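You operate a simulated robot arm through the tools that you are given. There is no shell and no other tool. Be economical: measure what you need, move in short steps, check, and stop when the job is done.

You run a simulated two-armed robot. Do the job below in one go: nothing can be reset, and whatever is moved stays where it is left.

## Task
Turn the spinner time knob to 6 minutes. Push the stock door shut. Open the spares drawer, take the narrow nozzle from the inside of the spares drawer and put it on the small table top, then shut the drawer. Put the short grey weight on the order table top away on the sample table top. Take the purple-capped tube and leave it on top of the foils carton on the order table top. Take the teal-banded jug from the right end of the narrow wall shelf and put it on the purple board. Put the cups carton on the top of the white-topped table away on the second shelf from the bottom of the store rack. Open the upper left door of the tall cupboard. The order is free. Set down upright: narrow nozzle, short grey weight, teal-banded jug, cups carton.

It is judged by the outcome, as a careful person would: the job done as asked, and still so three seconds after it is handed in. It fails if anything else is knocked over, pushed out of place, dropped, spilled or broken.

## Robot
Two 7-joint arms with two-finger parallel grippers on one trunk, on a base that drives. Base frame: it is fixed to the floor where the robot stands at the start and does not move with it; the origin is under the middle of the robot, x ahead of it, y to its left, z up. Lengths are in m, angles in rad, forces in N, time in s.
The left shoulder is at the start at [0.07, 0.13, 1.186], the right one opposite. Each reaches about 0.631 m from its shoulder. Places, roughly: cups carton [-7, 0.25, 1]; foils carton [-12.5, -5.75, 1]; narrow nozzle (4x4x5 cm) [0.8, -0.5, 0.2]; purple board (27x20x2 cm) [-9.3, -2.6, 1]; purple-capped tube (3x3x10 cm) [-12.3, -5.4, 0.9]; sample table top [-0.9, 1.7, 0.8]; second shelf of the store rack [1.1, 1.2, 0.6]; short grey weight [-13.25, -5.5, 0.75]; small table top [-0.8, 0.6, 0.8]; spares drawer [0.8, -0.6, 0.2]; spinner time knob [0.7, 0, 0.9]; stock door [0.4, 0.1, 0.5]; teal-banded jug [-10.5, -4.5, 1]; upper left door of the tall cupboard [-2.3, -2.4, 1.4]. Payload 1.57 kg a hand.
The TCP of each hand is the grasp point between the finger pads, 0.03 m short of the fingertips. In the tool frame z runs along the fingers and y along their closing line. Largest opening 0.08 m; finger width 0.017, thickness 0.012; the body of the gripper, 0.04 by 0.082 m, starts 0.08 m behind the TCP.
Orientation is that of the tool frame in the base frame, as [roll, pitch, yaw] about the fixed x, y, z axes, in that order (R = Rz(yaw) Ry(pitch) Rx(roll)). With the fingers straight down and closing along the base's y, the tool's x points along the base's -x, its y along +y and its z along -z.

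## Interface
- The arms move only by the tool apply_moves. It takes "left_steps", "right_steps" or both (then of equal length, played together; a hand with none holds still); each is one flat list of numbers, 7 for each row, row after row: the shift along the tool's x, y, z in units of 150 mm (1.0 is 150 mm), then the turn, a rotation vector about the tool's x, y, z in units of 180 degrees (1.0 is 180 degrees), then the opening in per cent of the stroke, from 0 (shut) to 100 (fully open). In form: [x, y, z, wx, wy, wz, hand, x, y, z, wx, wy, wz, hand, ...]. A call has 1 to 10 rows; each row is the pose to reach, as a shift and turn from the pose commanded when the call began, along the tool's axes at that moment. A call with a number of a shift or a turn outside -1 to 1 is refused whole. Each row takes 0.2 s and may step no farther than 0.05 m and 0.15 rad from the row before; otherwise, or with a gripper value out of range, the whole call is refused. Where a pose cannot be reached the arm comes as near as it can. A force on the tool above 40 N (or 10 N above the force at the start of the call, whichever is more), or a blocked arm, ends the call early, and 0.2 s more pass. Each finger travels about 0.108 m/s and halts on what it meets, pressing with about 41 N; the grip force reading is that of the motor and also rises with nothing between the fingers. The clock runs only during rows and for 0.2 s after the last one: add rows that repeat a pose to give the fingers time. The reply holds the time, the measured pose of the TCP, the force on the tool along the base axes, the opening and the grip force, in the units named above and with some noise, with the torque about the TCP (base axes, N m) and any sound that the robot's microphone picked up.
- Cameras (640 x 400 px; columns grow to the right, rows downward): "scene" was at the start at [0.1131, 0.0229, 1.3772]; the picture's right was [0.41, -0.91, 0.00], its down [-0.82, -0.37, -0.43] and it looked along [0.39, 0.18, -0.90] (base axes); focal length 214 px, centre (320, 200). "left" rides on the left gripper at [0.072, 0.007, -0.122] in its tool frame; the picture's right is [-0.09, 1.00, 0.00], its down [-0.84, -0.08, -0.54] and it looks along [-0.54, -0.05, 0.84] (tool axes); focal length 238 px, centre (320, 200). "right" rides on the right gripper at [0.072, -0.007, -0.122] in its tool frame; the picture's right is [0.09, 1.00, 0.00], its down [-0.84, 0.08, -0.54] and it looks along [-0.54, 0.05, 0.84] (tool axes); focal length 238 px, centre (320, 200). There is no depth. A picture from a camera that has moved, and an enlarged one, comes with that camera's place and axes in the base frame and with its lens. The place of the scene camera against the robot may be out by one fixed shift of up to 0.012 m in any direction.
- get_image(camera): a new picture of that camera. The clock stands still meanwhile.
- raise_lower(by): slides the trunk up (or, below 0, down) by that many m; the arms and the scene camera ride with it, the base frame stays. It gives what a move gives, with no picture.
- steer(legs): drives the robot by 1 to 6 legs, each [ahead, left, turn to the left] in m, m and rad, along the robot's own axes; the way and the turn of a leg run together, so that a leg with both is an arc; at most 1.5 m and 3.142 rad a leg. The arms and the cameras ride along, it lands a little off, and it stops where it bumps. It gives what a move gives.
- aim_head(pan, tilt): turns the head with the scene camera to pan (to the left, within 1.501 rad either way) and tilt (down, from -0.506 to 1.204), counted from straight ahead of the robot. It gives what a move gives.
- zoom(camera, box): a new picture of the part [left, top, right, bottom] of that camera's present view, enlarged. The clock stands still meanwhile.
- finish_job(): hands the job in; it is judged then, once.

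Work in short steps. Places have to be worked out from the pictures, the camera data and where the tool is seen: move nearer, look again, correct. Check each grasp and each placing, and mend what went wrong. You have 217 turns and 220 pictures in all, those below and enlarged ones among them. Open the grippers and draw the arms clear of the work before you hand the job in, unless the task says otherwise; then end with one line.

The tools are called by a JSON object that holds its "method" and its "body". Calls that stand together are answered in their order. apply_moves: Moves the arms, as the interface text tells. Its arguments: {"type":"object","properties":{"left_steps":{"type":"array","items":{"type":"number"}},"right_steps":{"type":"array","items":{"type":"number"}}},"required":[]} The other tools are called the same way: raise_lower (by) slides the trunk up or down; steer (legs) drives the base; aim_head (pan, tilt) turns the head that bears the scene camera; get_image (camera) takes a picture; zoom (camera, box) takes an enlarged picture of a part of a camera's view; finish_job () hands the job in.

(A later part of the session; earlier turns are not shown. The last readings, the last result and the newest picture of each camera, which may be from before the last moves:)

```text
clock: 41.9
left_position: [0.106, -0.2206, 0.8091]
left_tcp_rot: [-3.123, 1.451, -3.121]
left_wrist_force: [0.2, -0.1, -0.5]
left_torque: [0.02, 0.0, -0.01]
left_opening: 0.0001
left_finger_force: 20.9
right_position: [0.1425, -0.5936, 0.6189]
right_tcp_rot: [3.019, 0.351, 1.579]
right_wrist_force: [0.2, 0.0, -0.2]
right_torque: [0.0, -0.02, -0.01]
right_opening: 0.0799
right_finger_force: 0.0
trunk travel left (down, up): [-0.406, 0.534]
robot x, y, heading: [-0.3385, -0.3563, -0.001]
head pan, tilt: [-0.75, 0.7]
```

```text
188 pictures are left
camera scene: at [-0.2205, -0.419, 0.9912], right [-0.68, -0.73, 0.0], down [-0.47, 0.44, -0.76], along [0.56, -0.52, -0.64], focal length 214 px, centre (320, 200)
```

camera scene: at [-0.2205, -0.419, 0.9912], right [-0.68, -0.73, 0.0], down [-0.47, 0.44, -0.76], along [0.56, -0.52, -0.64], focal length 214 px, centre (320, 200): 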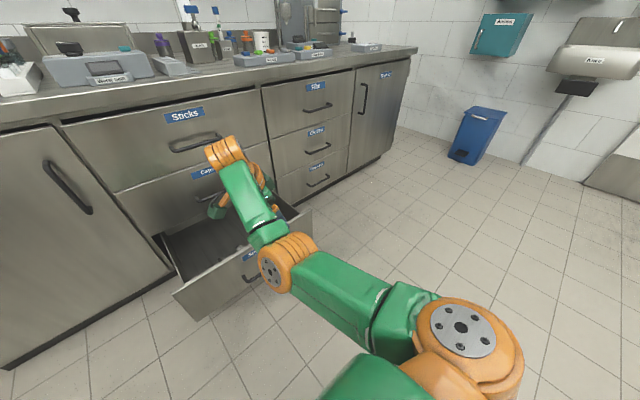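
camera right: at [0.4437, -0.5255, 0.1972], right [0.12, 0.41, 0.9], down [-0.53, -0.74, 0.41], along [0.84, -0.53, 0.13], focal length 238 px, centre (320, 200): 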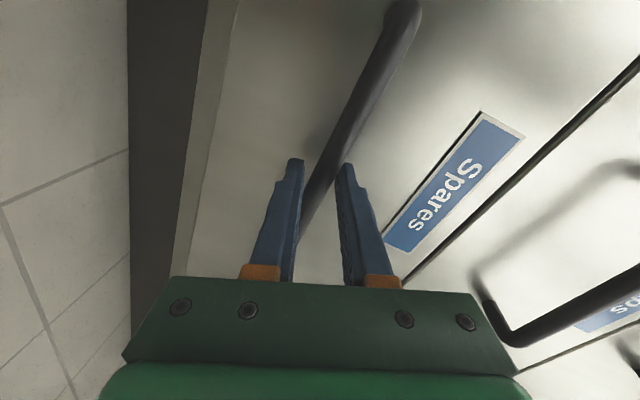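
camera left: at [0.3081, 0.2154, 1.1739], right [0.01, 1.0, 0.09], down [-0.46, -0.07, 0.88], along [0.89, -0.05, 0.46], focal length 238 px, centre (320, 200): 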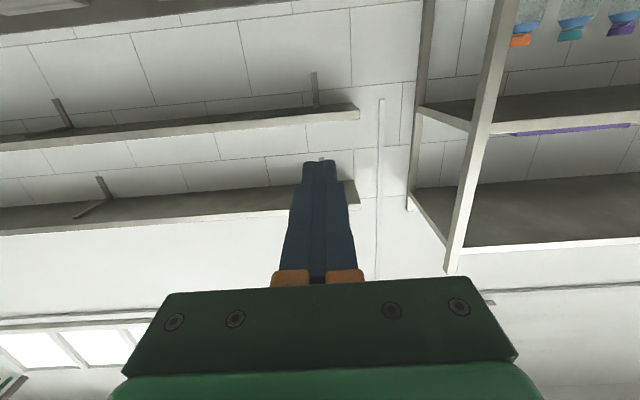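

I straighten the hand to vertical and look in with its camera.

{"method": "apply_moves", "body": {"right_steps": [0, 0, 0, 0.013, 0.037, 0, 100, 0, 0, 0, 0.026, 0.074, 0, 100, 0, 0, 0, 0.039, 0.112, 0, 100]}}

{"method": "get_image", "body": {"camera": "right"}}

```text
clock: 42.7
left_position: [0.1057, -0.2211, 0.808]
left_tcp_rot: [-3.125, 1.449, -3.126]
left_wrist_force: [0.3, -0.5, 0.4]
left_torque: [0.03, -0.02, 0.02]
left_opening: 0.0
left_finger_force: 21.0
right_position: [0.1413, -0.5916, 0.6191]
right_tcp_rot: [-3.136, -0.004, 1.6]
right_wrist_force: [0.2, 0.4, -0.5]
right_torque: [-0.01, -0.01, 0.05]
right_opening: 0.0797
right_finger_force: 0.0
trunk travel left (down, up): [-0.406, 0.534]
robot x, y, heading: [-0.3403, -0.358, 0.002]
head pan, tilt: [-0.75, 0.7]
```

```text
187 pictures are left
camera right: at [0.1335, -0.5225, 0.741], right [0.99, 0.12, 0.0], down [0.1, -0.84, 0.54], along [0.06, -0.54, -0.84], focal length 238 px, centre (320, 200)
```

right: 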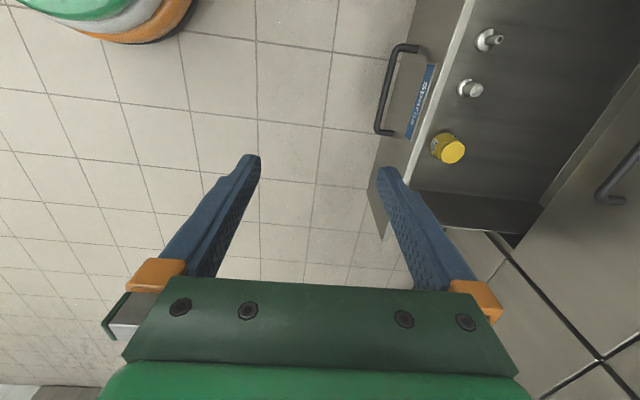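

{"method": "zoom", "body": {"camera": "right", "box": [370, 0, 600, 200]}}

```text
2.00 times, centred on (485, 100) of right
camera zoom: at [0.1335, -0.5225, 0.741], right [0.99, 0.12, 0.0], down [0.1, -0.84, 0.54], along [0.06, -0.54, -0.84], focal length 477 px, centre (-10, 400)
```

zoom: 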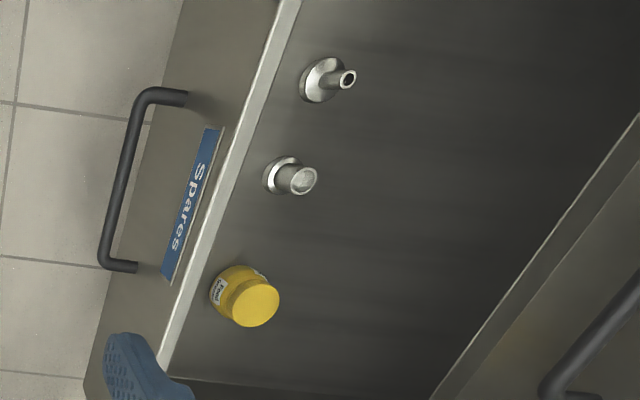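

The narrow nozzle (thin tip) is at about (0.474, -0.469); the wider one at (0.477, -0.566). I drive so the hand comes near above it.

{"method": "steer", "body": {"legs": [[0.25, 0.1, 0]]}}

{"method": "get_image", "body": {"camera": "right"}}

```text
clock: 44.7
left_position: [0.3648, -0.1186, 0.8073]
left_tcp_rot: [-3.123, 1.451, -3.121]
left_wrist_force: [0.1, 0.0, -1.2]
left_torque: [-0.01, 0.02, 0.02]
left_opening: 0.0
left_finger_force: 21.5
right_position: [0.4021, -0.4913, 0.6184]
right_tcp_rot: [-3.138, -0.001, 1.598]
right_wrist_force: [-0.2, 0.3, 0.2]
right_torque: [-0.02, 0.01, 0.0]
right_opening: 0.08
right_finger_force: 0.2
trunk travel left (down, up): [-0.406, 0.534]
robot x, y, heading: [-0.0775, -0.2536, 0.005]
head pan, tilt: [-0.75, 0.7]
```

```text
185 pictures are left
camera right: at [0.3933, -0.4209, 0.7406], right [0.99, 0.12, 0.0], down [0.1, -0.83, 0.54], along [0.06, -0.54, -0.84], focal length 238 px, centre (320, 200)
```

right: 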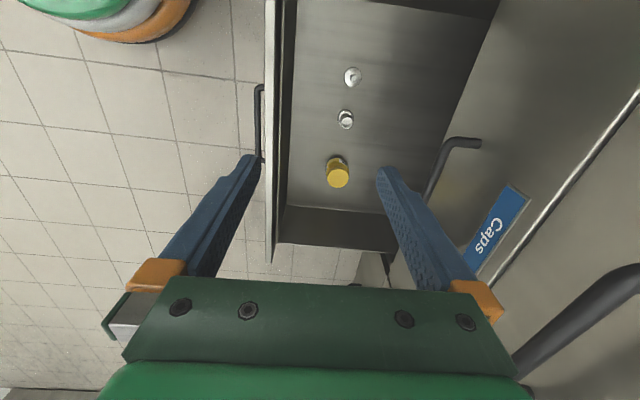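

Target nozzle refined to (0.470, -0.471). I shift the arm over it, then lower with the trunk.

{"method": "apply_moves", "body": {"right_steps": [0.05, 0.2, 0, 0, 0, 0, 100, 0.135, 0.45, 0, 0, 0, 0, 100, 0.135, 0.45, 0, 0, 0, 0, 100]}}

{"method": "raise_lower", "body": {"by": -0.28}}

{"method": "get_image", "body": {"camera": "right"}}

```text
clock: 45.5
left_position: [0.365, -0.1185, 0.8089]
left_tcp_rot: [-3.123, 1.451, -3.123]
left_wrist_force: [-0.2, 0.4, 0.6]
left_torque: [-0.01, -0.02, -0.01]
left_opening: 0.0001
left_finger_force: 21.1
right_position: [0.4095, -0.4671, 0.6107]
right_tcp_rot: [-3.137, -0.002, 1.598]
right_wrist_force: [1.3, -1.0, -0.7]
right_torque: [-0.01, 0.01, 0.02]
right_opening: 0.0799
right_finger_force: 0.0
right hand out of reach, approached as far as the arm can: row 1, 2, 3
trunk travel left (down, up): [-0.406, 0.534]
robot x, y, heading: [-0.0799, -0.2544, 0.0]
head pan, tilt: [-0.75, 0.7]
```

```text
clock: 48.3
left_position: [0.3654, -0.1188, 0.5295]
left_tcp_rot: [-3.124, 1.45, -3.122]
left_wrist_force: [-0.5, 0.3, 0.8]
left_torque: [0.01, 0.0, 0.03]
left_opening: 0.0
left_finger_force: 21.1
right_position: [0.4073, -0.4682, 0.3312]
right_tcp_rot: [-3.139, 0.0, 1.599]
right_wrist_force: [0.2, 0.7, -0.5]
right_torque: [-0.03, 0.02, -0.01]
right_opening: 0.0798
right_finger_force: 0.0
trunk travel left (down, up): [-0.126, 0.814]
robot x, y, heading: [-0.0823, -0.2598, 0.004]
head pan, tilt: [-0.75, 0.7]
```

```text
184 pictures are left
camera right: at [0.3993, -0.3975, 0.4525], right [0.99, 0.12, 0.0], down [0.1, -0.83, 0.54], along [0.06, -0.54, -0.84], focal length 238 px, centre (320, 200)
```

right: 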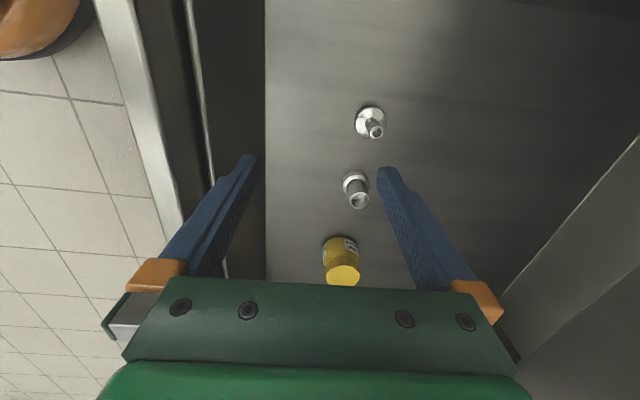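

Nozzle confirmed at (0.471, -0.472), base z≈0.14. The base (radius ≈0.23) still clears the drawer handle, so I advance 0.063 and look.

{"method": "steer", "body": {"legs": [[0.063, 0, 0]]}}

{"method": "raise_lower", "body": {"by": -0.09}}

{"method": "get_image", "body": {"camera": "right"}}

```text
clock: 49.3
left_position: [0.4288, -0.1183, 0.5279]
left_tcp_rot: [-3.124, 1.449, -3.12]
left_wrist_force: [0.1, 0.7, 0.1]
left_torque: [0.0, 0.01, -0.01]
left_opening: 0.0
left_finger_force: 21.9
right_position: [0.4709, -0.4668, 0.3304]
right_tcp_rot: [-3.138, 0.001, 1.599]
right_wrist_force: [0.2, 0.3, -0.2]
right_torque: [0.02, 0.02, 0.0]
right_opening: 0.08
right_finger_force: 0.1
trunk travel left (down, up): [-0.126, 0.814]
robot x, y, heading: [-0.0168, -0.2567, 0.004]
head pan, tilt: [-0.75, 0.7]
```

```text
clock: 50.5
left_position: [0.4292, -0.1198, 0.4379]
left_tcp_rot: [-3.125, 1.45, -3.124]
left_wrist_force: [0.0, 0.3, 0.1]
left_torque: [0.0, -0.02, -0.03]
left_opening: 0.0
left_finger_force: 21.5
right_position: [0.472, -0.4677, 0.2414]
right_tcp_rot: [-3.139, 0.0, 1.6]
right_wrist_force: [-0.8, -0.1, 0.5]
right_torque: [0.01, -0.02, -0.02]
right_opening: 0.08
right_finger_force: 0.2
trunk travel left (down, up): [-0.036, 0.904]
robot x, y, heading: [-0.0184, -0.2556, 0.007]
head pan, tilt: [-0.75, 0.7]
```

```text
183 pictures are left
camera right: at [0.4632, -0.397, 0.3625], right [0.99, 0.12, 0.0], down [0.1, -0.83, 0.54], along [0.06, -0.54, -0.84], focal length 238 px, centre (320, 200)
```

right: 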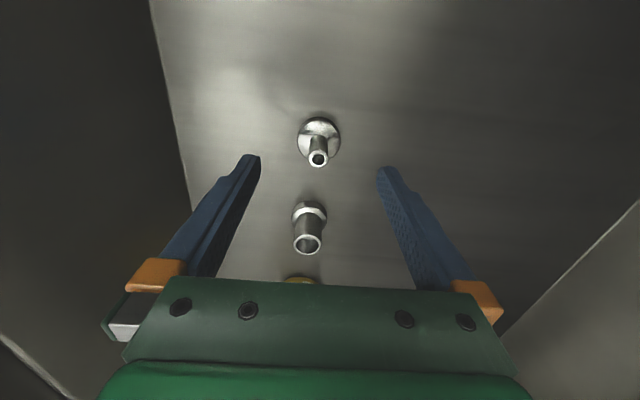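

Aligned. I lower the trunk 0.035 and the hand 0.022 more to TCP z≈0.183, around the stem.

{"method": "raise_lower", "body": {"by": -0.035}}

{"method": "apply_moves", "body": {"right_steps": [-0.02, 0, 0.07, 0, 0, 0, 100, -0.02, 0, 0.147, 0, 0, 0, 100]}}

{"method": "get_image", "body": {"camera": "right"}}

```text
clock: 51.3
left_position: [0.4284, -0.1205, 0.4043]
left_tcp_rot: [-3.124, 1.45, -3.122]
left_wrist_force: [0.3, -0.3, 0.8]
left_torque: [-0.01, 0.01, 0.0]
left_opening: 0.0
left_finger_force: 20.9
right_position: [0.4713, -0.4675, 0.2056]
right_tcp_rot: [-3.141, 0.001, 1.6]
right_wrist_force: [0.1, -0.7, -0.3]
right_torque: [0.0, 0.0, 0.04]
right_opening: 0.0799
right_finger_force: 0.1
trunk travel left (down, up): [-0.001, 0.939]
robot x, y, heading: [-0.0155, -0.2563, 0.005]
head pan, tilt: [-0.75, 0.7]
```

```text
clock: 51.9
left_position: [0.4248, -0.1171, 0.412]
left_tcp_rot: [-3.049, 1.467, -3.05]
left_wrist_force: [-0.6, -0.6, -0.5]
left_torque: [0.02, 0.0, -0.02]
left_opening: 0.0002
left_finger_force: 20.8
right_position: [0.4718, -0.4704, 0.1971]
right_tcp_rot: [3.121, 0.006, 1.597]
right_wrist_force: [-0.5, -0.2, -0.5]
right_torque: [0.01, 0.01, -0.02]
right_opening: 0.0802
right_finger_force: 0.0
trunk travel left (down, up): [-0.001, 0.939]
robot x, y, heading: [-0.0191, -0.2552, 0.001]
head pan, tilt: [-0.75, 0.7]
```

```text
182 pictures are left
camera right: at [0.4608, -0.3995, 0.3183], right [0.99, 0.12, 0.02], down [0.09, -0.83, 0.55], along [0.08, -0.54, -0.84], focal length 238 px, centre (320, 200)
```

right: 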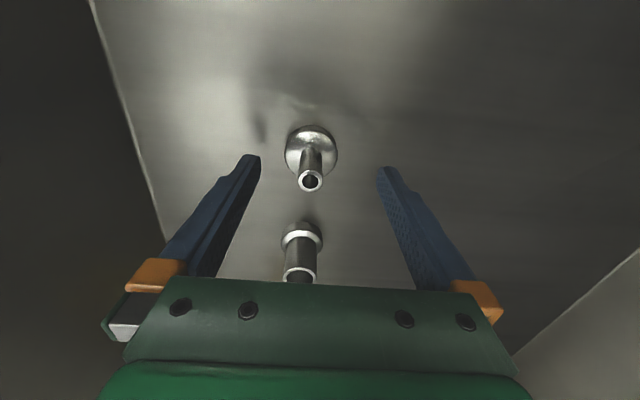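

The hand stopped near z 0.197 but the tips (0.167) already straddle the stem's upper part. I close here.

{"method": "apply_moves", "body": {"right_steps": [0, 0, 0, 0, 0, 0, 60, 0, 0, 0, 0, 0, 0, 30, 0, 0, 0, 0, 0, 0, 0, 0, 0, 0, 0, 0, 0, 0]}}

{"method": "get_image", "body": {"camera": "right"}}

```text
clock: 52.9
left_position: [0.4233, -0.1174, 0.412]
left_tcp_rot: [-3.046, 1.47, -3.047]
left_wrist_force: [0.7, 1.0, 0.1]
left_torque: [-0.01, -0.02, 0.01]
left_opening: 0.0
left_finger_force: 21.0
right_position: [0.4714, -0.4696, 0.1981]
right_tcp_rot: [3.117, 0.008, 1.596]
right_wrist_force: [-1.0, -0.6, 1.7]
right_torque: [-0.07, 0.1, 0.04]
right_opening: 0.0143
right_finger_force: 30.9
trunk travel left (down, up): [-0.001, 0.939]
robot x, y, heading: [-0.0186, -0.2577, -0.001]
head pan, tilt: [-0.75, 0.7]
```

```text
181 pictures are left
camera right: at [0.4602, -0.399, 0.3187], right [0.99, 0.12, 0.02], down [0.09, -0.83, 0.55], along [0.09, -0.54, -0.83], focal length 238 px, centre (320, 200)
```

right: 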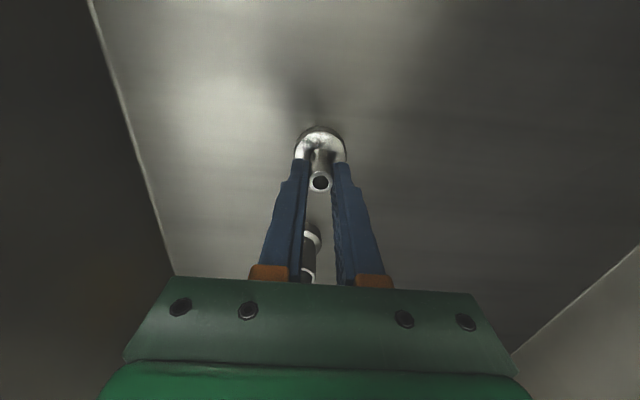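

Stem held (opening 14 mm). I raise the trunk 0.3 and check.

{"method": "raise_lower", "body": {"by": 0.35}}

{"method": "get_image", "body": {"camera": "right"}}

{"method": "get_image", "body": {"camera": "scene"}}

```text
clock: 56.3
left_position: [0.4292, -0.1196, 0.7526]
left_tcp_rot: [-3.122, 1.451, -3.124]
left_wrist_force: [0.6, -0.6, -0.3]
left_torque: [-0.03, 0.02, 0.05]
left_opening: 0.0001
left_finger_force: 21.4
right_position: [0.4734, -0.4697, 0.5329]
right_tcp_rot: [-3.138, -0.001, 1.6]
right_wrist_force: [0.2, 0.4, -0.6]
right_torque: [0.03, 0.0, 0.03]
right_opening: 0.0144
right_finger_force: 30.7
trunk travel left (down, up): [-0.351, 0.589]
robot x, y, heading: [-0.0211, -0.2546, 0.005]
head pan, tilt: [-0.75, 0.7]
```

```text
180 pictures are left
camera right: at [0.4639, -0.3996, 0.6544], right [0.99, 0.12, 0.0], down [0.1, -0.83, 0.54], along [0.06, -0.54, -0.84], focal length 238 px, centre (320, 200)
```

right: 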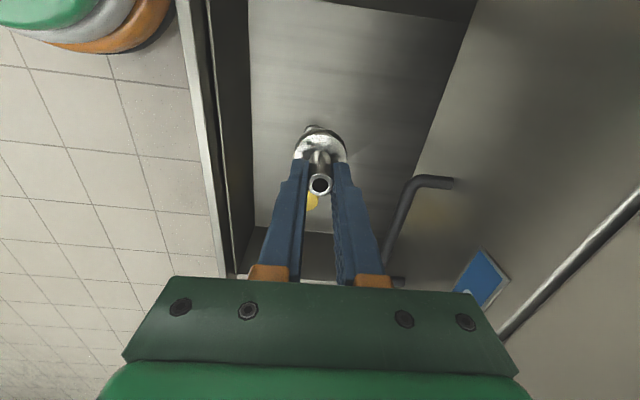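

```text
179 pictures are left
camera scene: at [0.103, -0.3174, 0.9362], right [-0.68, -0.73, 0.0], down [-0.47, 0.44, -0.76], along [0.56, -0.52, -0.64], focal length 214 px, centre (320, 200)
```

scene: 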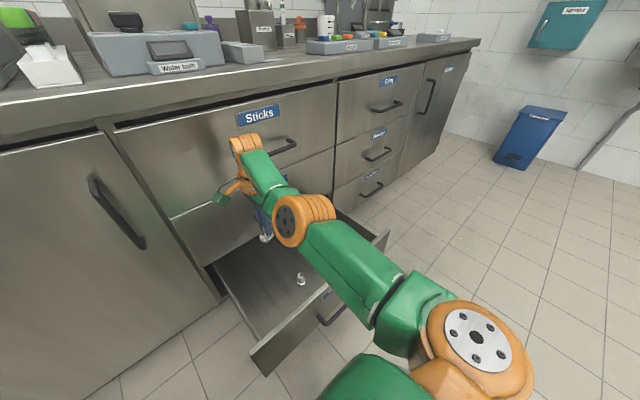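

The nozzle is out. I back off 0.25 and shift right so the left hand can push the drawer shut.

{"method": "steer", "body": {"legs": [[-0.28, 0, 0], [0, -0.36, 0]]}}

{"method": "apply_moves", "body": {"right_steps": [-0.1, -0.15, -0.15, 0, 0, 0, 0, -0.2, -0.3, -0.3, 0, 0, 0, 0, -0.3, -0.45, -0.45, 0, 0, 0, 0, -0.4, -0.6, -0.6, 0, 0, 0, 0, -0.5, -0.75, -0.75, 0, 0, 0, 0, -0.6, -0.9, -0.9, 0, 0, 0, 0, -0.7, -1.0, -1.0, 0, 0, 0, 0]}}

{"method": "get_image", "body": {"camera": "scene"}}

```text
clock: 60.2
left_position: [0.1431, -0.4848, 0.7524]
left_tcp_rot: [-3.127, 1.451, -3.131]
left_wrist_force: [-0.3, -0.5, -0.8]
left_torque: [-0.01, 0.01, 0.06]
left_opening: 0.0002
left_finger_force: 21.0
right_position: [0.1831, -0.834, 0.5332]
right_tcp_rot: [-3.139, -0.003, 1.593]
right_wrist_force: [0.2, -0.2, -2.3]
right_torque: [0.0, 0.02, 0.01]
right_opening: 0.0144
right_finger_force: 30.9
trunk travel left (down, up): [-0.351, 0.589]
robot x, y, heading: [-0.3077, -0.619, -0.006]
head pan, tilt: [-0.75, 0.7]
```

```text
clock: 61.9
left_position: [0.1428, -0.485, 0.7545]
left_tcp_rot: [-3.129, 1.45, -3.132]
left_wrist_force: [0.2, 0.8, 0.4]
left_torque: [-0.01, -0.02, 0.0]
left_opening: 0.0
left_finger_force: 21.3
right_position: [0.0368, -0.9448, 0.6853]
right_tcp_rot: [-3.139, -0.002, 1.597]
right_wrist_force: [-0.1, -0.3, -0.7]
right_torque: [-0.02, 0.01, 0.01]
right_opening: 0.0146
right_finger_force: 30.6
trunk travel left (down, up): [-0.351, 0.589]
robot x, y, heading: [-0.3023, -0.6165, -0.002]
head pan, tilt: [-0.75, 0.7]
```

```text
178 pictures are left
camera scene: at [-0.1849, -0.6811, 0.9362], right [-0.68, -0.73, 0.0], down [-0.47, 0.44, -0.76], along [0.56, -0.52, -0.64], focal length 214 px, centre (320, 200)
```

scene: 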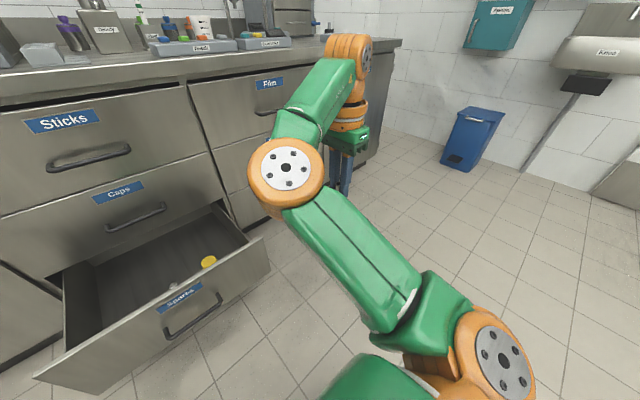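

Now I lower the trunk and bring the left hand down in front of the drawer face.

{"method": "raise_lower", "body": {"by": -0.33}}

{"method": "apply_moves", "body": {"left_steps": [0.25, 0, 0, 0, 0, 0, 0, 0.5, 0, 0.1, 0, 0, 0, 0, 0.75, 0, 0.2, 0, 0, 0, 0, 1.0, 0, 0.3, 0, 0, 0, 0]}}

{"method": "aim_head", "body": {"pan": 0, "tilt": 0.7}}

{"method": "get_image", "body": {"camera": "scene"}}

```text
clock: 65.1
left_position: [0.1433, -0.4852, 0.4233]
left_tcp_rot: [-3.127, 1.45, -3.13]
left_wrist_force: [0.3, 0.1, -0.2]
left_torque: [-0.04, 0.0, -0.01]
left_opening: 0.0
left_finger_force: 21.6
right_position: [0.0368, -0.9443, 0.3554]
right_tcp_rot: [-3.137, -0.002, 1.593]
right_wrist_force: [0.6, 0.2, -1.0]
right_torque: [0.01, 0.0, -0.03]
right_opening: 0.0143
right_finger_force: 30.7
trunk travel left (down, up): [-0.021, 0.919]
robot x, y, heading: [-0.3001, -0.6185, -0.004]
head pan, tilt: [-0.75, 0.7]
```

```text
clock: 66.1
left_position: [0.1802, -0.4757, 0.3721]
left_tcp_rot: [0.132, 1.474, 0.137]
left_wrist_force: [-0.3, -0.6, 0.1]
left_torque: [-0.02, 0.01, 0.01]
left_opening: 0.0001
left_finger_force: 21.7
right_position: [0.0377, -0.9434, 0.354]
right_tcp_rot: [-3.133, 0.006, 1.594]
right_wrist_force: [-0.3, -0.3, -0.8]
right_torque: [0.0, -0.01, 0.0]
right_opening: 0.0144
right_finger_force: 30.4
trunk travel left (down, up): [-0.021, 0.919]
robot x, y, heading: [-0.3046, -0.6206, 0.002]
head pan, tilt: [-0.75, 0.7]
stopped in row 4 (left hand): the arm was blocked; the commanded pose is now the measured one
```

```text
clock: 67.2
left_position: [0.18, -0.4762, 0.371]
left_tcp_rot: [0.108, 1.48, 0.113]
left_wrist_force: [0.3, -0.1, 1.2]
left_torque: [0.01, 0.0, -0.02]
left_opening: 0.0
left_finger_force: 21.4
right_position: [0.0385, -0.943, 0.3549]
right_tcp_rot: [-3.13, 0.004, 1.592]
right_wrist_force: [-0.8, 0.1, -0.9]
right_torque: [-0.01, -0.04, 0.02]
right_opening: 0.0144
right_finger_force: 30.3
trunk travel left (down, up): [-0.021, 0.919]
robot x, y, heading: [-0.3043, -0.6233, -0.001]
head pan, tilt: [0.0, 0.7]
```

```text
177 pictures are left
camera scene: at [-0.1579, -0.6187, 0.605], right [0.0, -1.0, 0.01], down [-0.65, 0.0, -0.76], along [0.76, -0.01, -0.65], focal length 214 px, centre (320, 200)
```

scene: 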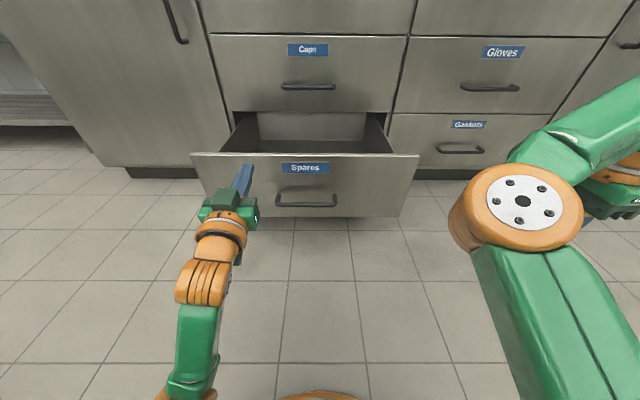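

The left arm's elbow is low and blocks at z 0.37, just above the drawer's rim. I back up 0.12 and extend the arm farther forward and downward.

{"method": "steer", "body": {"legs": [[-0.15, 0, 0]]}}

{"method": "apply_moves", "body": {"left_steps": [-0.05, 0, 0.2, 0, 0, 0, 0, 0, 0, 0.45, 0, 0, 0, 0, 0.15, 0, 0.7, 0, 0, 0, 0, 0.35, 0, 0.85, 0, 0, 0, 0, 0.55, 0, 0.9, 0, 0, 0, 0, 0.75, 0, 0.9, 0, 0, 0, 0]}}

{"method": "get_image", "body": {"camera": "scene"}}

```text
clock: 68.5
left_position: [0.0356, -0.4772, 0.3713]
left_tcp_rot: [0.128, 1.478, 0.131]
left_wrist_force: [0.3, 0.0, 0.0]
left_torque: [-0.02, -0.01, -0.02]
left_opening: 0.0
left_finger_force: 21.4
right_position: [-0.1079, -0.9435, 0.3549]
right_tcp_rot: [-3.134, 0.006, 1.592]
right_wrist_force: [0.1, 0.0, -0.8]
right_torque: [0.01, 0.01, -0.03]
right_opening: 0.0145
right_finger_force: 30.8
trunk travel left (down, up): [-0.021, 0.919]
robot x, y, heading: [-0.4496, -0.6186, 0.0]
head pan, tilt: [0.0, 0.7]
```

```text
clock: 69.9
left_position: [0.178, -0.4766, 0.2793]
left_tcp_rot: [0.196, 1.469, 0.199]
left_wrist_force: [0.5, 0.1, -0.2]
left_torque: [0.04, 0.01, 0.01]
left_opening: 0.0001
left_finger_force: 21.8
right_position: [-0.1076, -0.9448, 0.354]
right_tcp_rot: [-3.138, 0.0, 1.593]
right_wrist_force: [1.0, 0.1, -0.5]
right_torque: [0.0, -0.01, 0.02]
right_opening: 0.0144
right_finger_force: 31.0
trunk travel left (down, up): [-0.021, 0.919]
robot x, y, heading: [-0.4458, -0.6193, -0.005]
head pan, tilt: [0.0, 0.7]
```

```text
176 pictures are left
camera scene: at [-0.3067, -0.6227, 0.6063], right [0.0, -1.0, 0.0], down [-0.64, 0.0, -0.76], along [0.76, 0.0, -0.64], focal length 214 px, centre (320, 200)
```

scene: 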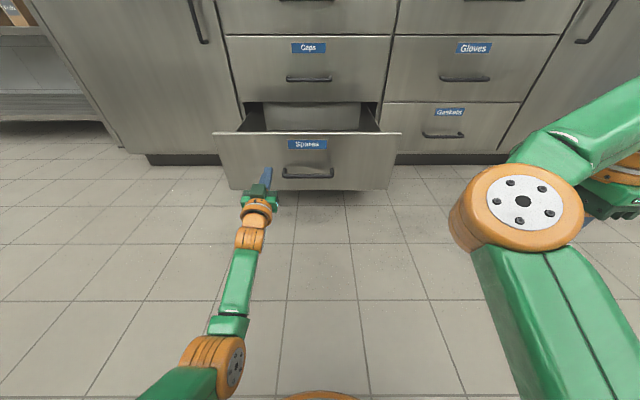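

The left hand is now at drawer-face height. I drive ahead to push the drawer in.

{"method": "steer", "body": {"legs": [[0.36, 0, 0]]}}

{"method": "get_image", "body": {"camera": "scene"}}

```text
clock: 72.2
left_position: [0.5371, -0.4774, 0.2778]
left_tcp_rot: [0.198, 1.47, 0.204]
left_wrist_force: [0.7, -0.3, -0.1]
left_torque: [-0.01, 0.02, -0.02]
left_opening: 0.0003
left_finger_force: 21.7
right_position: [0.2503, -0.9454, 0.3535]
right_tcp_rot: [-3.138, 0.0, 1.595]
right_wrist_force: [0.0, -0.2, -1.3]
right_torque: [0.01, 0.0, -0.04]
right_opening: 0.0147
right_finger_force: 31.1
trunk travel left (down, up): [-0.021, 0.919]
robot x, y, heading: [-0.0896, -0.6221, 0.001]
head pan, tilt: [0.0, 0.7]
```

```text
175 pictures are left
camera scene: at [0.0515, -0.6233, 0.6062], right [0.0, -1.0, 0.0], down [-0.64, 0.0, -0.76], along [0.76, 0.0, -0.64], focal length 214 px, centre (320, 200)
```

scene: 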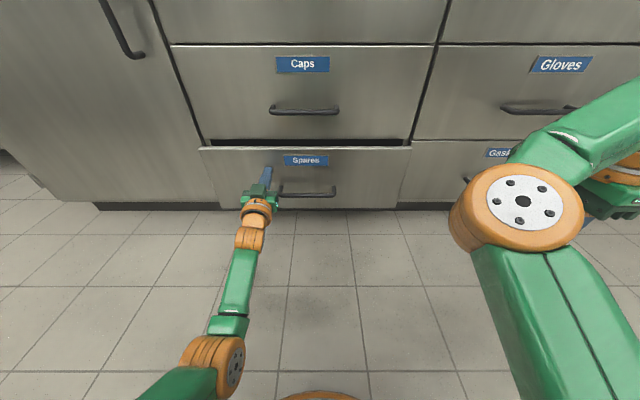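

Nearly in. I push the remaining ~5 cm.

{"method": "steer", "body": {"legs": [[0.055, 0, 0]]}}

{"method": "get_image", "body": {"camera": "scene"}}

```text
clock: 73.3
left_position: [0.5839, -0.4773, 0.2788]
left_tcp_rot: [0.187, 1.466, 0.191]
left_wrist_force: [-10.9, 0.7, 3.7]
left_torque: [0.06, -0.03, -0.04]
left_opening: 0.0003
left_finger_force: 21.0
right_position: [0.3009, -0.9447, 0.355]
right_tcp_rot: [-3.14, -0.003, 1.601]
right_wrist_force: [0.1, -0.4, -0.1]
right_torque: [0.0, 0.03, -0.02]
right_opening: 0.0145
right_finger_force: 30.8
trunk travel left (down, up): [-0.021, 0.919]
robot x, y, heading: [-0.0413, -0.6202, 0.007]
head pan, tilt: [0.0, 0.7]
stopped in leg 1: the force on the tool passed its limit at 235 N (the readings are from after the stop); the commanded pose is now the measured one
```

```text
174 pictures are left
camera scene: at [0.1009, -0.6228, 0.6065], right [0.0, -1.0, 0.0], down [-0.64, 0.0, -0.77], along [0.77, 0.0, -0.64], focal length 214 px, centre (320, 200)
```

scene: 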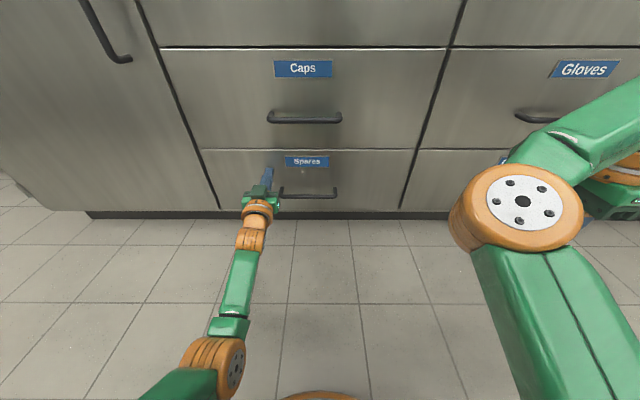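

Drawer shut. I back off, raise the trunk, and prepare for the knob.

{"method": "steer", "body": {"legs": [[-0.2, 0, 0]]}}

{"method": "raise_lower", "body": {"by": 0.4}}

{"method": "raise_lower", "body": {"by": 0.4}}

{"method": "steer", "body": {"legs": [[0, 0.52, 0]]}}

{"method": "get_image", "body": {"camera": "scene"}}

```text
clock: 74.9
left_position: [0.3819, -0.48, 0.2768]
left_tcp_rot: [0.19, 1.47, 0.193]
left_wrist_force: [-0.4, 0.4, -0.2]
left_torque: [0.0, 0.0, 0.01]
left_opening: 0.0002
left_finger_force: 21.2
right_position: [0.0988, -0.945, 0.3543]
right_tcp_rot: [-3.139, -0.002, 1.595]
right_wrist_force: [0.2, 0.7, -0.6]
right_torque: [-0.04, -0.03, -0.01]
right_opening: 0.0149
right_finger_force: 31.0
trunk travel left (down, up): [-0.021, 0.919]
robot x, y, heading: [-0.2439, -0.6175, 0.001]
head pan, tilt: [0.0, 0.7]
```

```text
clock: 78.7
left_position: [0.3825, -0.4797, 0.6765]
left_tcp_rot: [0.19, 1.47, 0.191]
left_wrist_force: [0.5, 0.3, 0.3]
left_torque: [-0.02, 0.01, -0.03]
left_opening: 0.0003
left_finger_force: 20.7
right_position: [0.0979, -0.9455, 0.7532]
right_tcp_rot: [-3.139, -0.003, 1.597]
right_wrist_force: [0.3, 0.1, -1.0]
right_torque: [0.01, -0.02, 0.0]
right_opening: 0.0149
right_finger_force: 31.3
trunk travel left (down, up): [-0.421, 0.519]
robot x, y, heading: [-0.2473, -0.6177, -0.001]
head pan, tilt: [0.0, 0.7]
```

```text
clock: 82.5
left_position: [0.3814, -0.4798, 1.0766]
left_tcp_rot: [0.191, 1.469, 0.192]
left_wrist_force: [-1.2, 1.1, -0.3]
left_torque: [0.02, 0.0, 0.02]
left_opening: 0.0001
left_finger_force: 21.5
right_position: [0.0985, -0.9454, 1.1539]
right_tcp_rot: [-3.138, -0.001, 1.596]
right_wrist_force: [0.1, -0.8, -0.4]
right_torque: [0.01, -0.01, -0.01]
right_opening: 0.0147
right_finger_force: 31.3
trunk travel left (down, up): [-0.821, 0.119]
robot x, y, heading: [-0.2453, -0.6204, 0.001]
head pan, tilt: [0.0, 0.7]
```

```text
clock: 85.6
left_position: [0.3795, 0.0536, 1.077]
left_tcp_rot: [0.202, 1.47, 0.211]
left_wrist_force: [-0.2, -0.4, 0.1]
left_torque: [0.01, -0.03, 0.02]
left_opening: 0.0
left_finger_force: 21.5
right_position: [0.0976, -0.4146, 1.1535]
right_tcp_rot: [-3.138, -0.002, 1.603]
right_wrist_force: [0.6, -0.1, -0.2]
right_torque: [0.01, 0.0, 0.03]
right_opening: 0.0147
right_finger_force: 30.8
trunk travel left (down, up): [-0.821, 0.119]
robot x, y, heading: [-0.2466, -0.0931, 0.013]
head pan, tilt: [0.0, 0.7]
```

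```text
173 pictures are left
camera scene: at [-0.1033, -0.0953, 1.4062], right [0.01, -1.0, 0.0], down [-0.64, 0.0, -0.76], along [0.76, 0.01, -0.64], focal length 214 px, centre (320, 200)
```

scene: 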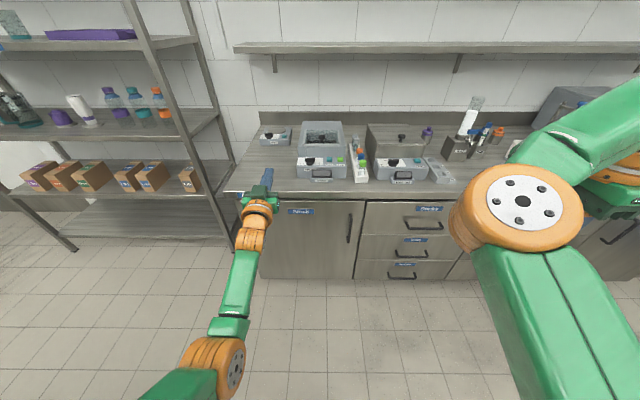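

I rotate the left hand to point down, pulling it back and up as it turns.

{"method": "apply_moves", "body": {"left_steps": [-0.1, 0, -0.1, 0, 0.047, 0, 0, -0.2, 0, -0.2, 0, 0.094, 0, 0, -0.3, 0, -0.3, 0, 0.141, 0, 0, -0.4, 0, -0.4, 0, 0.188, 0, 0, -0.5, 0, -0.5, 0, 0.235, 0, 0, -0.6, 0, -0.6, 0, 0.282, 0, 0, -0.7, 0, -0.7, 0, 0.329, 0, 0, -0.7, 0, -0.8, 0, 0.376, 0, 40, -0.7, 0, -0.9, 0, 0.423, 0, 80, -0.7, 0, -1.0, 0, 0.47, 0, 100]}}

{"method": "get_image", "body": {"camera": "left"}}

```text
clock: 87.8
left_position: [0.2222, 0.0515, 1.1684]
left_tcp_rot: [3.119, 0.191, -3.136]
left_wrist_force: [-1.1, 0.3, 0.1]
left_torque: [0.0, -0.04, 0.04]
left_opening: 0.0801
left_finger_force: 0.1
left hand out of reach, approached as far as the arm can: row 8, 9, 10
right_position: [0.0983, -0.4142, 1.1554]
right_tcp_rot: [-3.139, -0.004, 1.604]
right_wrist_force: [0.1, 0.3, -0.2]
right_torque: [-0.01, 0.03, -0.01]
right_opening: 0.0146
right_finger_force: 31.1
trunk travel left (down, up): [-0.821, 0.119]
robot x, y, heading: [-0.2428, -0.0906, 0.011]
head pan, tilt: [0.0, 0.7]
```

```text
172 pictures are left
camera left: at [0.1274, 0.0562, 1.2753], right [0.08, 1.0, 0.04], down [0.72, -0.09, 0.69], along [0.69, -0.03, -0.72], focal length 238 px, centre (320, 200)
```

left: 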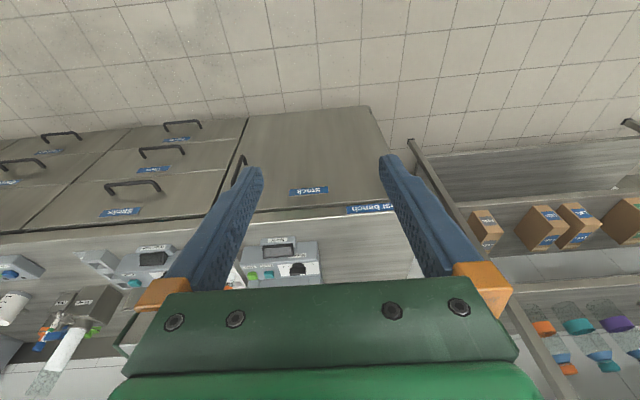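

{"method": "apply_moves", "body": {"left_steps": [0.2, 0, 0, 0, 0.03, 0, 100, 0.4, 0, 0, 0, 0.061, 0, 100]}}

{"method": "apply_moves", "body": {"left_steps": [0, 0, 0, 0, 0, -0.047, 100, 0, 0, 0, 0, 0, -0.094, 100, 0, 0, 0, 0, 0, -0.141, 100, 0, 0, 0, 0, 0, -0.188, 100, 0, 0, 0, 0, 0, -0.235, 100, 0, 0, 0, 0, 0, -0.282, 100, 0, 0, 0, 0, 0, -0.329, 100, 0, 0, 0, 0, 0, -0.376, 100, 0, 0, 0, 0, 0, -0.423, 100, 0, 0, 0, 0, 0, -0.47, 100]}}

{"method": "get_image", "body": {"camera": "scene"}}

```text
clock: 88.4
left_position: [0.2078, 0.0507, 1.1504]
left_tcp_rot: [3.121, 0.071, -3.133]
left_wrist_force: [-0.6, 0.3, 0.9]
left_torque: [0.0, 0.01, 0.02]
left_opening: 0.0801
left_finger_force: 0.0
left hand out of reach, approached as far as the arm can: row 1, 2
right_position: [0.0992, -0.4126, 1.154]
right_tcp_rot: [-3.137, -0.003, 1.604]
right_wrist_force: [0.1, 0.2, -0.6]
right_torque: [-0.01, 0.0, 0.0]
right_opening: 0.0146
right_finger_force: 30.8
trunk travel left (down, up): [-0.821, 0.119]
robot x, y, heading: [-0.2445, -0.092, 0.012]
head pan, tilt: [0.0, 0.7]
```

```text
clock: 90.6
left_position: [0.208, 0.0496, 1.1555]
left_tcp_rot: [-3.071, 0.025, -1.651]
left_wrist_force: [-0.7, 0.2, -0.8]
left_torque: [0.0, -0.01, -0.02]
left_opening: 0.0799
left_finger_force: 0.0
right_position: [0.098, -0.4136, 1.1546]
right_tcp_rot: [-3.137, -0.002, 1.605]
right_wrist_force: [0.4, -0.2, -1.1]
right_torque: [0.03, 0.02, -0.01]
right_opening: 0.0149
right_finger_force: 30.8
trunk travel left (down, up): [-0.821, 0.119]
robot x, y, heading: [-0.2453, -0.0883, 0.008]
head pan, tilt: [0.0, 0.7]
```

```text
171 pictures are left
camera scene: at [-0.1034, -0.0939, 1.4062], right [0.01, -1.0, 0.0], down [-0.64, -0.01, -0.76], along [0.76, 0.01, -0.64], focal length 214 px, centre (320, 200)
```

scene: 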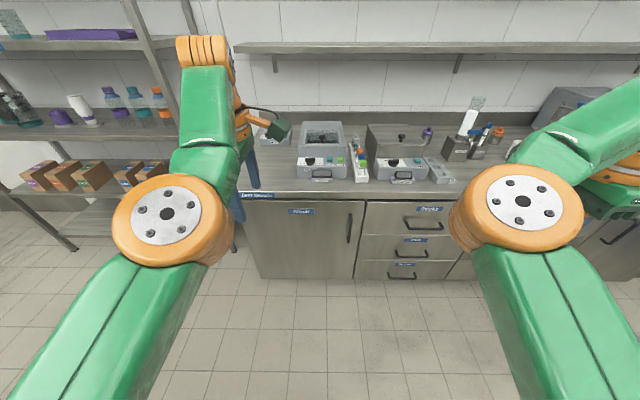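

Both hands are down. I drive toward the knob, stopping short to check.

{"method": "steer", "body": {"legs": [[0.33, -0.085, -0.01]]}}

{"method": "apply_moves", "body": {"left_steps": [0, 0, 0, -0.022, 0, -0.025, 100]}}

{"method": "get_image", "body": {"camera": "left"}}

{"method": "get_image", "body": {"camera": "right"}}

{"method": "get_image", "body": {"camera": "scene"}}

```text
clock: 92.8
left_position: [0.5408, -0.0425, 1.1569]
left_tcp_rot: [-3.071, 0.023, -1.667]
left_wrist_force: [-0.2, 0.1, -0.2]
left_torque: [0.03, 0.04, -0.02]
left_opening: 0.0802
left_finger_force: 0.0
right_position: [0.4274, -0.5035, 1.1556]
right_tcp_rot: [-3.14, 0.0, 1.59]
right_wrist_force: [0.0, 0.2, -0.5]
right_torque: [0.03, -0.02, 0.0]
right_opening: 0.0146
right_finger_force: 30.6
trunk travel left (down, up): [-0.821, 0.119]
robot x, y, heading: [0.0903, -0.1796, -0.001]
head pan, tilt: [0.0, 0.7]
```

```text
clock: 93.2
left_position: [0.5387, -0.0399, 1.1556]
left_tcp_rot: [-3.138, 0.024, -1.588]
left_wrist_force: [0.3, -1.0, -0.3]
left_torque: [0.01, -0.01, 0.01]
left_opening: 0.0799
left_finger_force: 0.1
left hand out of reach, approached as far as the arm can: row 1
right_position: [0.43, -0.5022, 1.1545]
right_tcp_rot: [-3.137, 0.0, 1.592]
right_wrist_force: [0.4, 0.4, -1.3]
right_torque: [-0.03, 0.03, 0.02]
right_opening: 0.0149
right_finger_force: 30.7
trunk travel left (down, up): [-0.821, 0.119]
robot x, y, heading: [0.0883, -0.1808, -0.001]
head pan, tilt: [0.0, 0.7]
```

```text
170 pictures are left
camera left: at [0.5294, -0.1134, 1.2762], right [-0.99, 0.11, 0.0], down [0.09, 0.82, 0.56], along [0.06, 0.56, -0.83], focal length 238 px, centre (320, 200)
```

left: 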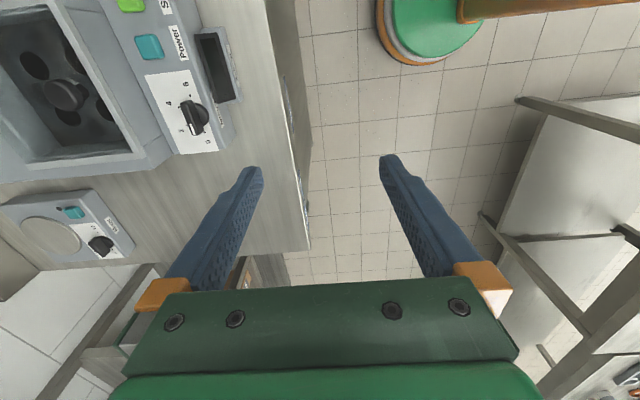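

```text
169 pictures are left
camera right: at [0.4222, -0.4328, 1.2757], right [0.99, 0.11, 0.0], down [0.1, -0.83, 0.54], along [0.06, -0.54, -0.84], focal length 238 px, centre (320, 200)
```

right: 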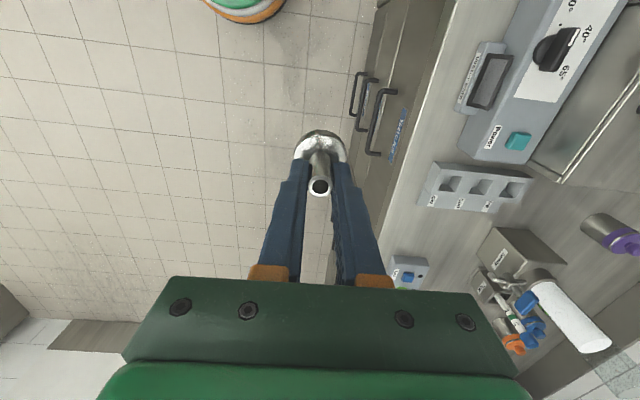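

```text
168 pictures are left
camera scene: at [0.232, -0.1806, 1.4062], right [0.0, -1.0, 0.0], down [-0.64, 0.0, -0.76], along [0.76, 0.0, -0.64], focal length 214 px, centre (320, 200)
```

scene: 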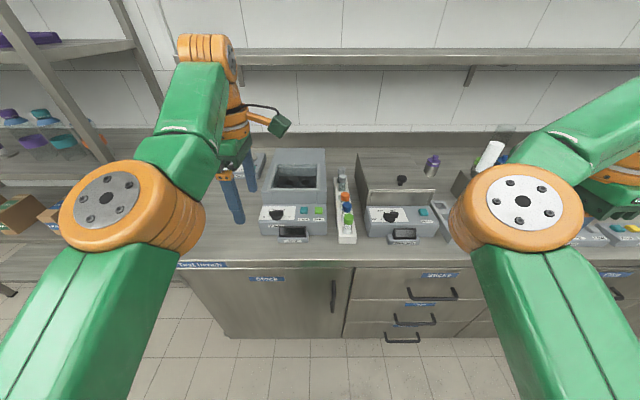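

{"method": "zoom", "body": {"camera": "left", "box": [130, 60, 250, 160]}}

```text
4.00 times, centred on (190, 110) of left
camera zoom: at [0.5294, -0.1134, 1.2762], right [-0.99, 0.11, 0.0], down [0.09, 0.82, 0.56], along [0.06, 0.56, -0.83], focal length 953 px, centre (840, 560)
```

zoom: 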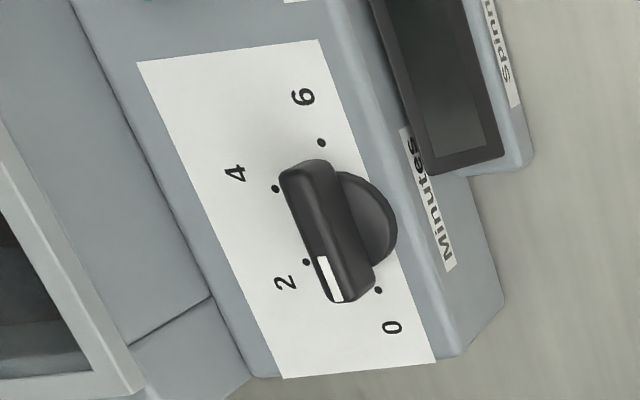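

The pointer is at 0; marks run 0,2,4,6 clockwise over 180°. Knob is near (0.712, -0.042), top z≈0.95. I advance 0.165 and look again.

{"method": "steer", "body": {"legs": [[0.165, 0, 0]]}}

{"method": "get_image", "body": {"camera": "left"}}

{"method": "get_image", "body": {"camera": "scene"}}

```text
clock: 94.7
left_position: [0.701, -0.042, 1.156]
left_tcp_rot: [-3.134, 0.022, -1.592]
left_wrist_force: [-0.5, 0.4, 0.5]
left_torque: [-0.04, -0.03, -0.05]
left_opening: 0.0801
left_finger_force: 0.0
right_position: [0.5893, -0.5071, 1.1548]
right_tcp_rot: [-3.141, -0.001, 1.587]
right_wrist_force: [-0.1, -0.1, -1.0]
right_torque: [0.0, 0.0, 0.02]
right_opening: 0.0146
right_finger_force: 30.8
trunk travel left (down, up): [-0.821, 0.119]
robot x, y, heading: [0.2517, -0.1786, -0.008]
head pan, tilt: [0.0, 0.7]
```

```text
166 pictures are left
camera left: at [0.6909, -0.1173, 1.2779], right [-0.99, 0.11, 0.0], down [0.09, 0.82, 0.56], along [0.07, 0.56, -0.83], focal length 238 px, centre (320, 200)
```

left: 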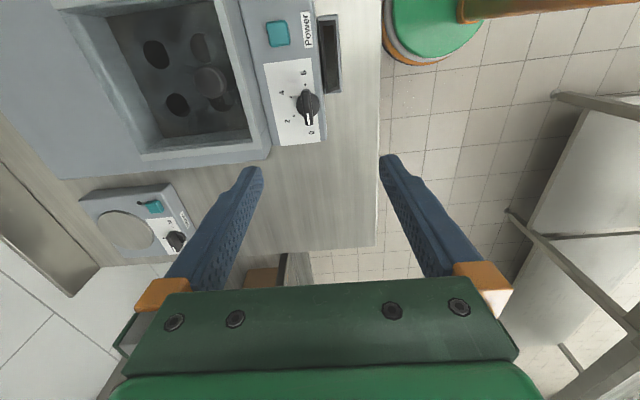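

```text
165 pictures are left
camera scene: at [0.3928, -0.1833, 1.4067], right [-0.01, -1.0, 0.0], down [-0.64, 0.01, -0.77], along [0.77, -0.01, -0.64], focal length 214 px, centre (320, 200)
```

scene: 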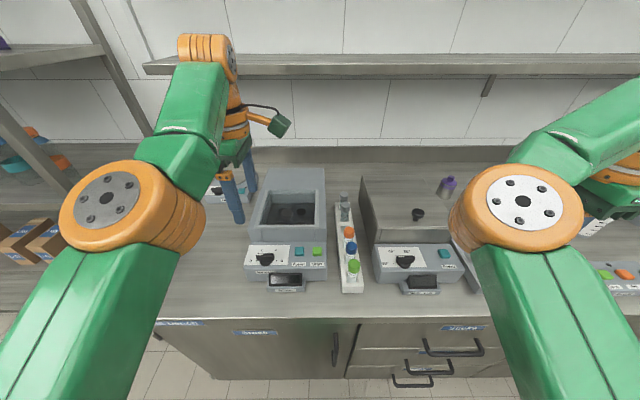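

Knob pinned at (0.717, -0.046). I raise the right hand 0.12 to keep the nozzle clear, nudge the base 1.5 cm ahead, and lower the trunk.

{"method": "apply_moves", "body": {"right_steps": [0, 0, -0.25, 0, 0, 0, 0, 0, 0, -0.5, 0, 0, 0, 0, 0, 0, -0.75, 0, 0, 0, 0, 0, 0, -0.9, 0, 0, 0, 0]}}

{"method": "steer", "body": {"legs": [[0.016, 0, 0.004]]}}

{"method": "raise_lower", "body": {"by": -0.12}}

{"method": "get_image", "body": {"camera": "left"}}

{"method": "get_image", "body": {"camera": "scene"}}

```text
clock: 95.7
left_position: [0.7052, -0.0427, 1.1557]
left_tcp_rot: [-3.141, 0.023, -1.592]
left_wrist_force: [0.0, 0.2, 0.3]
left_torque: [0.01, 0.01, 0.01]
left_opening: 0.0801
left_finger_force: 0.1
right_position: [0.5897, -0.4932, 1.2606]
right_tcp_rot: [3.134, -0.002, 1.581]
right_wrist_force: [-0.4, -0.4, -0.3]
right_torque: [-0.05, -0.04, -0.01]
right_opening: 0.0148
right_finger_force: 30.7
right hand out of reach, approached as far as the arm can: row 3, 4
trunk travel left (down, up): [-0.821, 0.119]
robot x, y, heading: [0.2553, -0.1808, -0.011]
head pan, tilt: [0.0, 0.7]
```

```text
clock: 96.5
left_position: [0.7173, -0.0422, 1.1576]
left_tcp_rot: [-3.134, 0.024, -1.587]
left_wrist_force: [-0.5, -0.1, -0.3]
left_torque: [-0.01, -0.03, 0.01]
left_opening: 0.08
left_finger_force: 0.0
right_position: [0.6023, -0.493, 1.2615]
right_tcp_rot: [3.131, -0.002, 1.588]
right_wrist_force: [-0.5, 0.3, -1.6]
right_torque: [0.0, -0.02, 0.01]
right_opening: 0.0144
right_finger_force: 29.8
trunk travel left (down, up): [-0.821, 0.119]
robot x, y, heading: [0.2688, -0.1781, -0.006]
head pan, tilt: [0.0, 0.7]
```

```text
clock: 98.0
left_position: [0.7204, -0.0411, 1.0362]
left_tcp_rot: [-3.138, 0.022, -1.589]
left_wrist_force: [-0.9, 0.9, 1.0]
left_torque: [0.0, -0.01, 0.0]
left_opening: 0.08
left_finger_force: 0.0
right_position: [0.6078, -0.4932, 1.1401]
right_tcp_rot: [3.133, -0.004, 1.586]
right_wrist_force: [0.7, 0.2, -1.0]
right_torque: [-0.01, 0.03, -0.03]
right_opening: 0.0147
right_finger_force: 30.8
trunk travel left (down, up): [-0.701, 0.239]
robot x, y, heading: [0.2709, -0.1712, -0.005]
head pan, tilt: [0.0, 0.7]
```

```text
164 pictures are left
camera left: at [0.7109, -0.1158, 1.1564], right [-0.99, 0.11, 0.0], down [0.09, 0.82, 0.56], along [0.06, 0.56, -0.83], focal length 238 px, centre (320, 200)
```

left: 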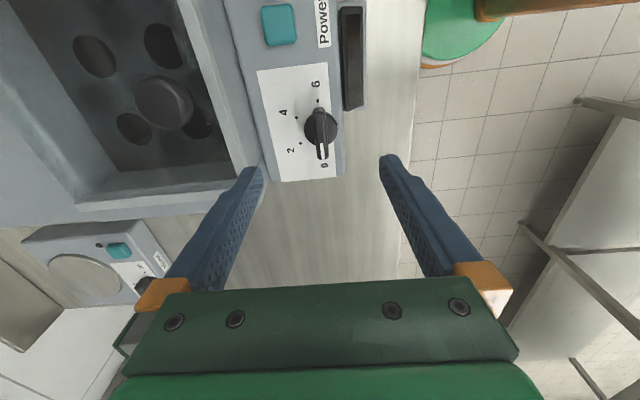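

```text
163 pictures are left
camera scene: at [0.4135, -0.1829, 1.2862], right [0.0, -1.0, 0.0], down [-0.64, 0.0, -0.76], along [0.76, 0.0, -0.64], focal length 214 px, centre (320, 200)
```

scene: 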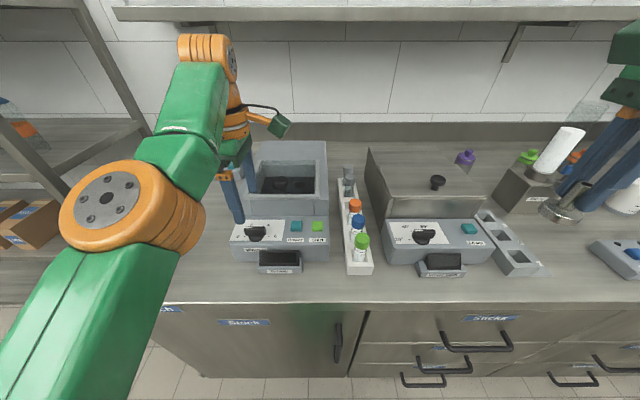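

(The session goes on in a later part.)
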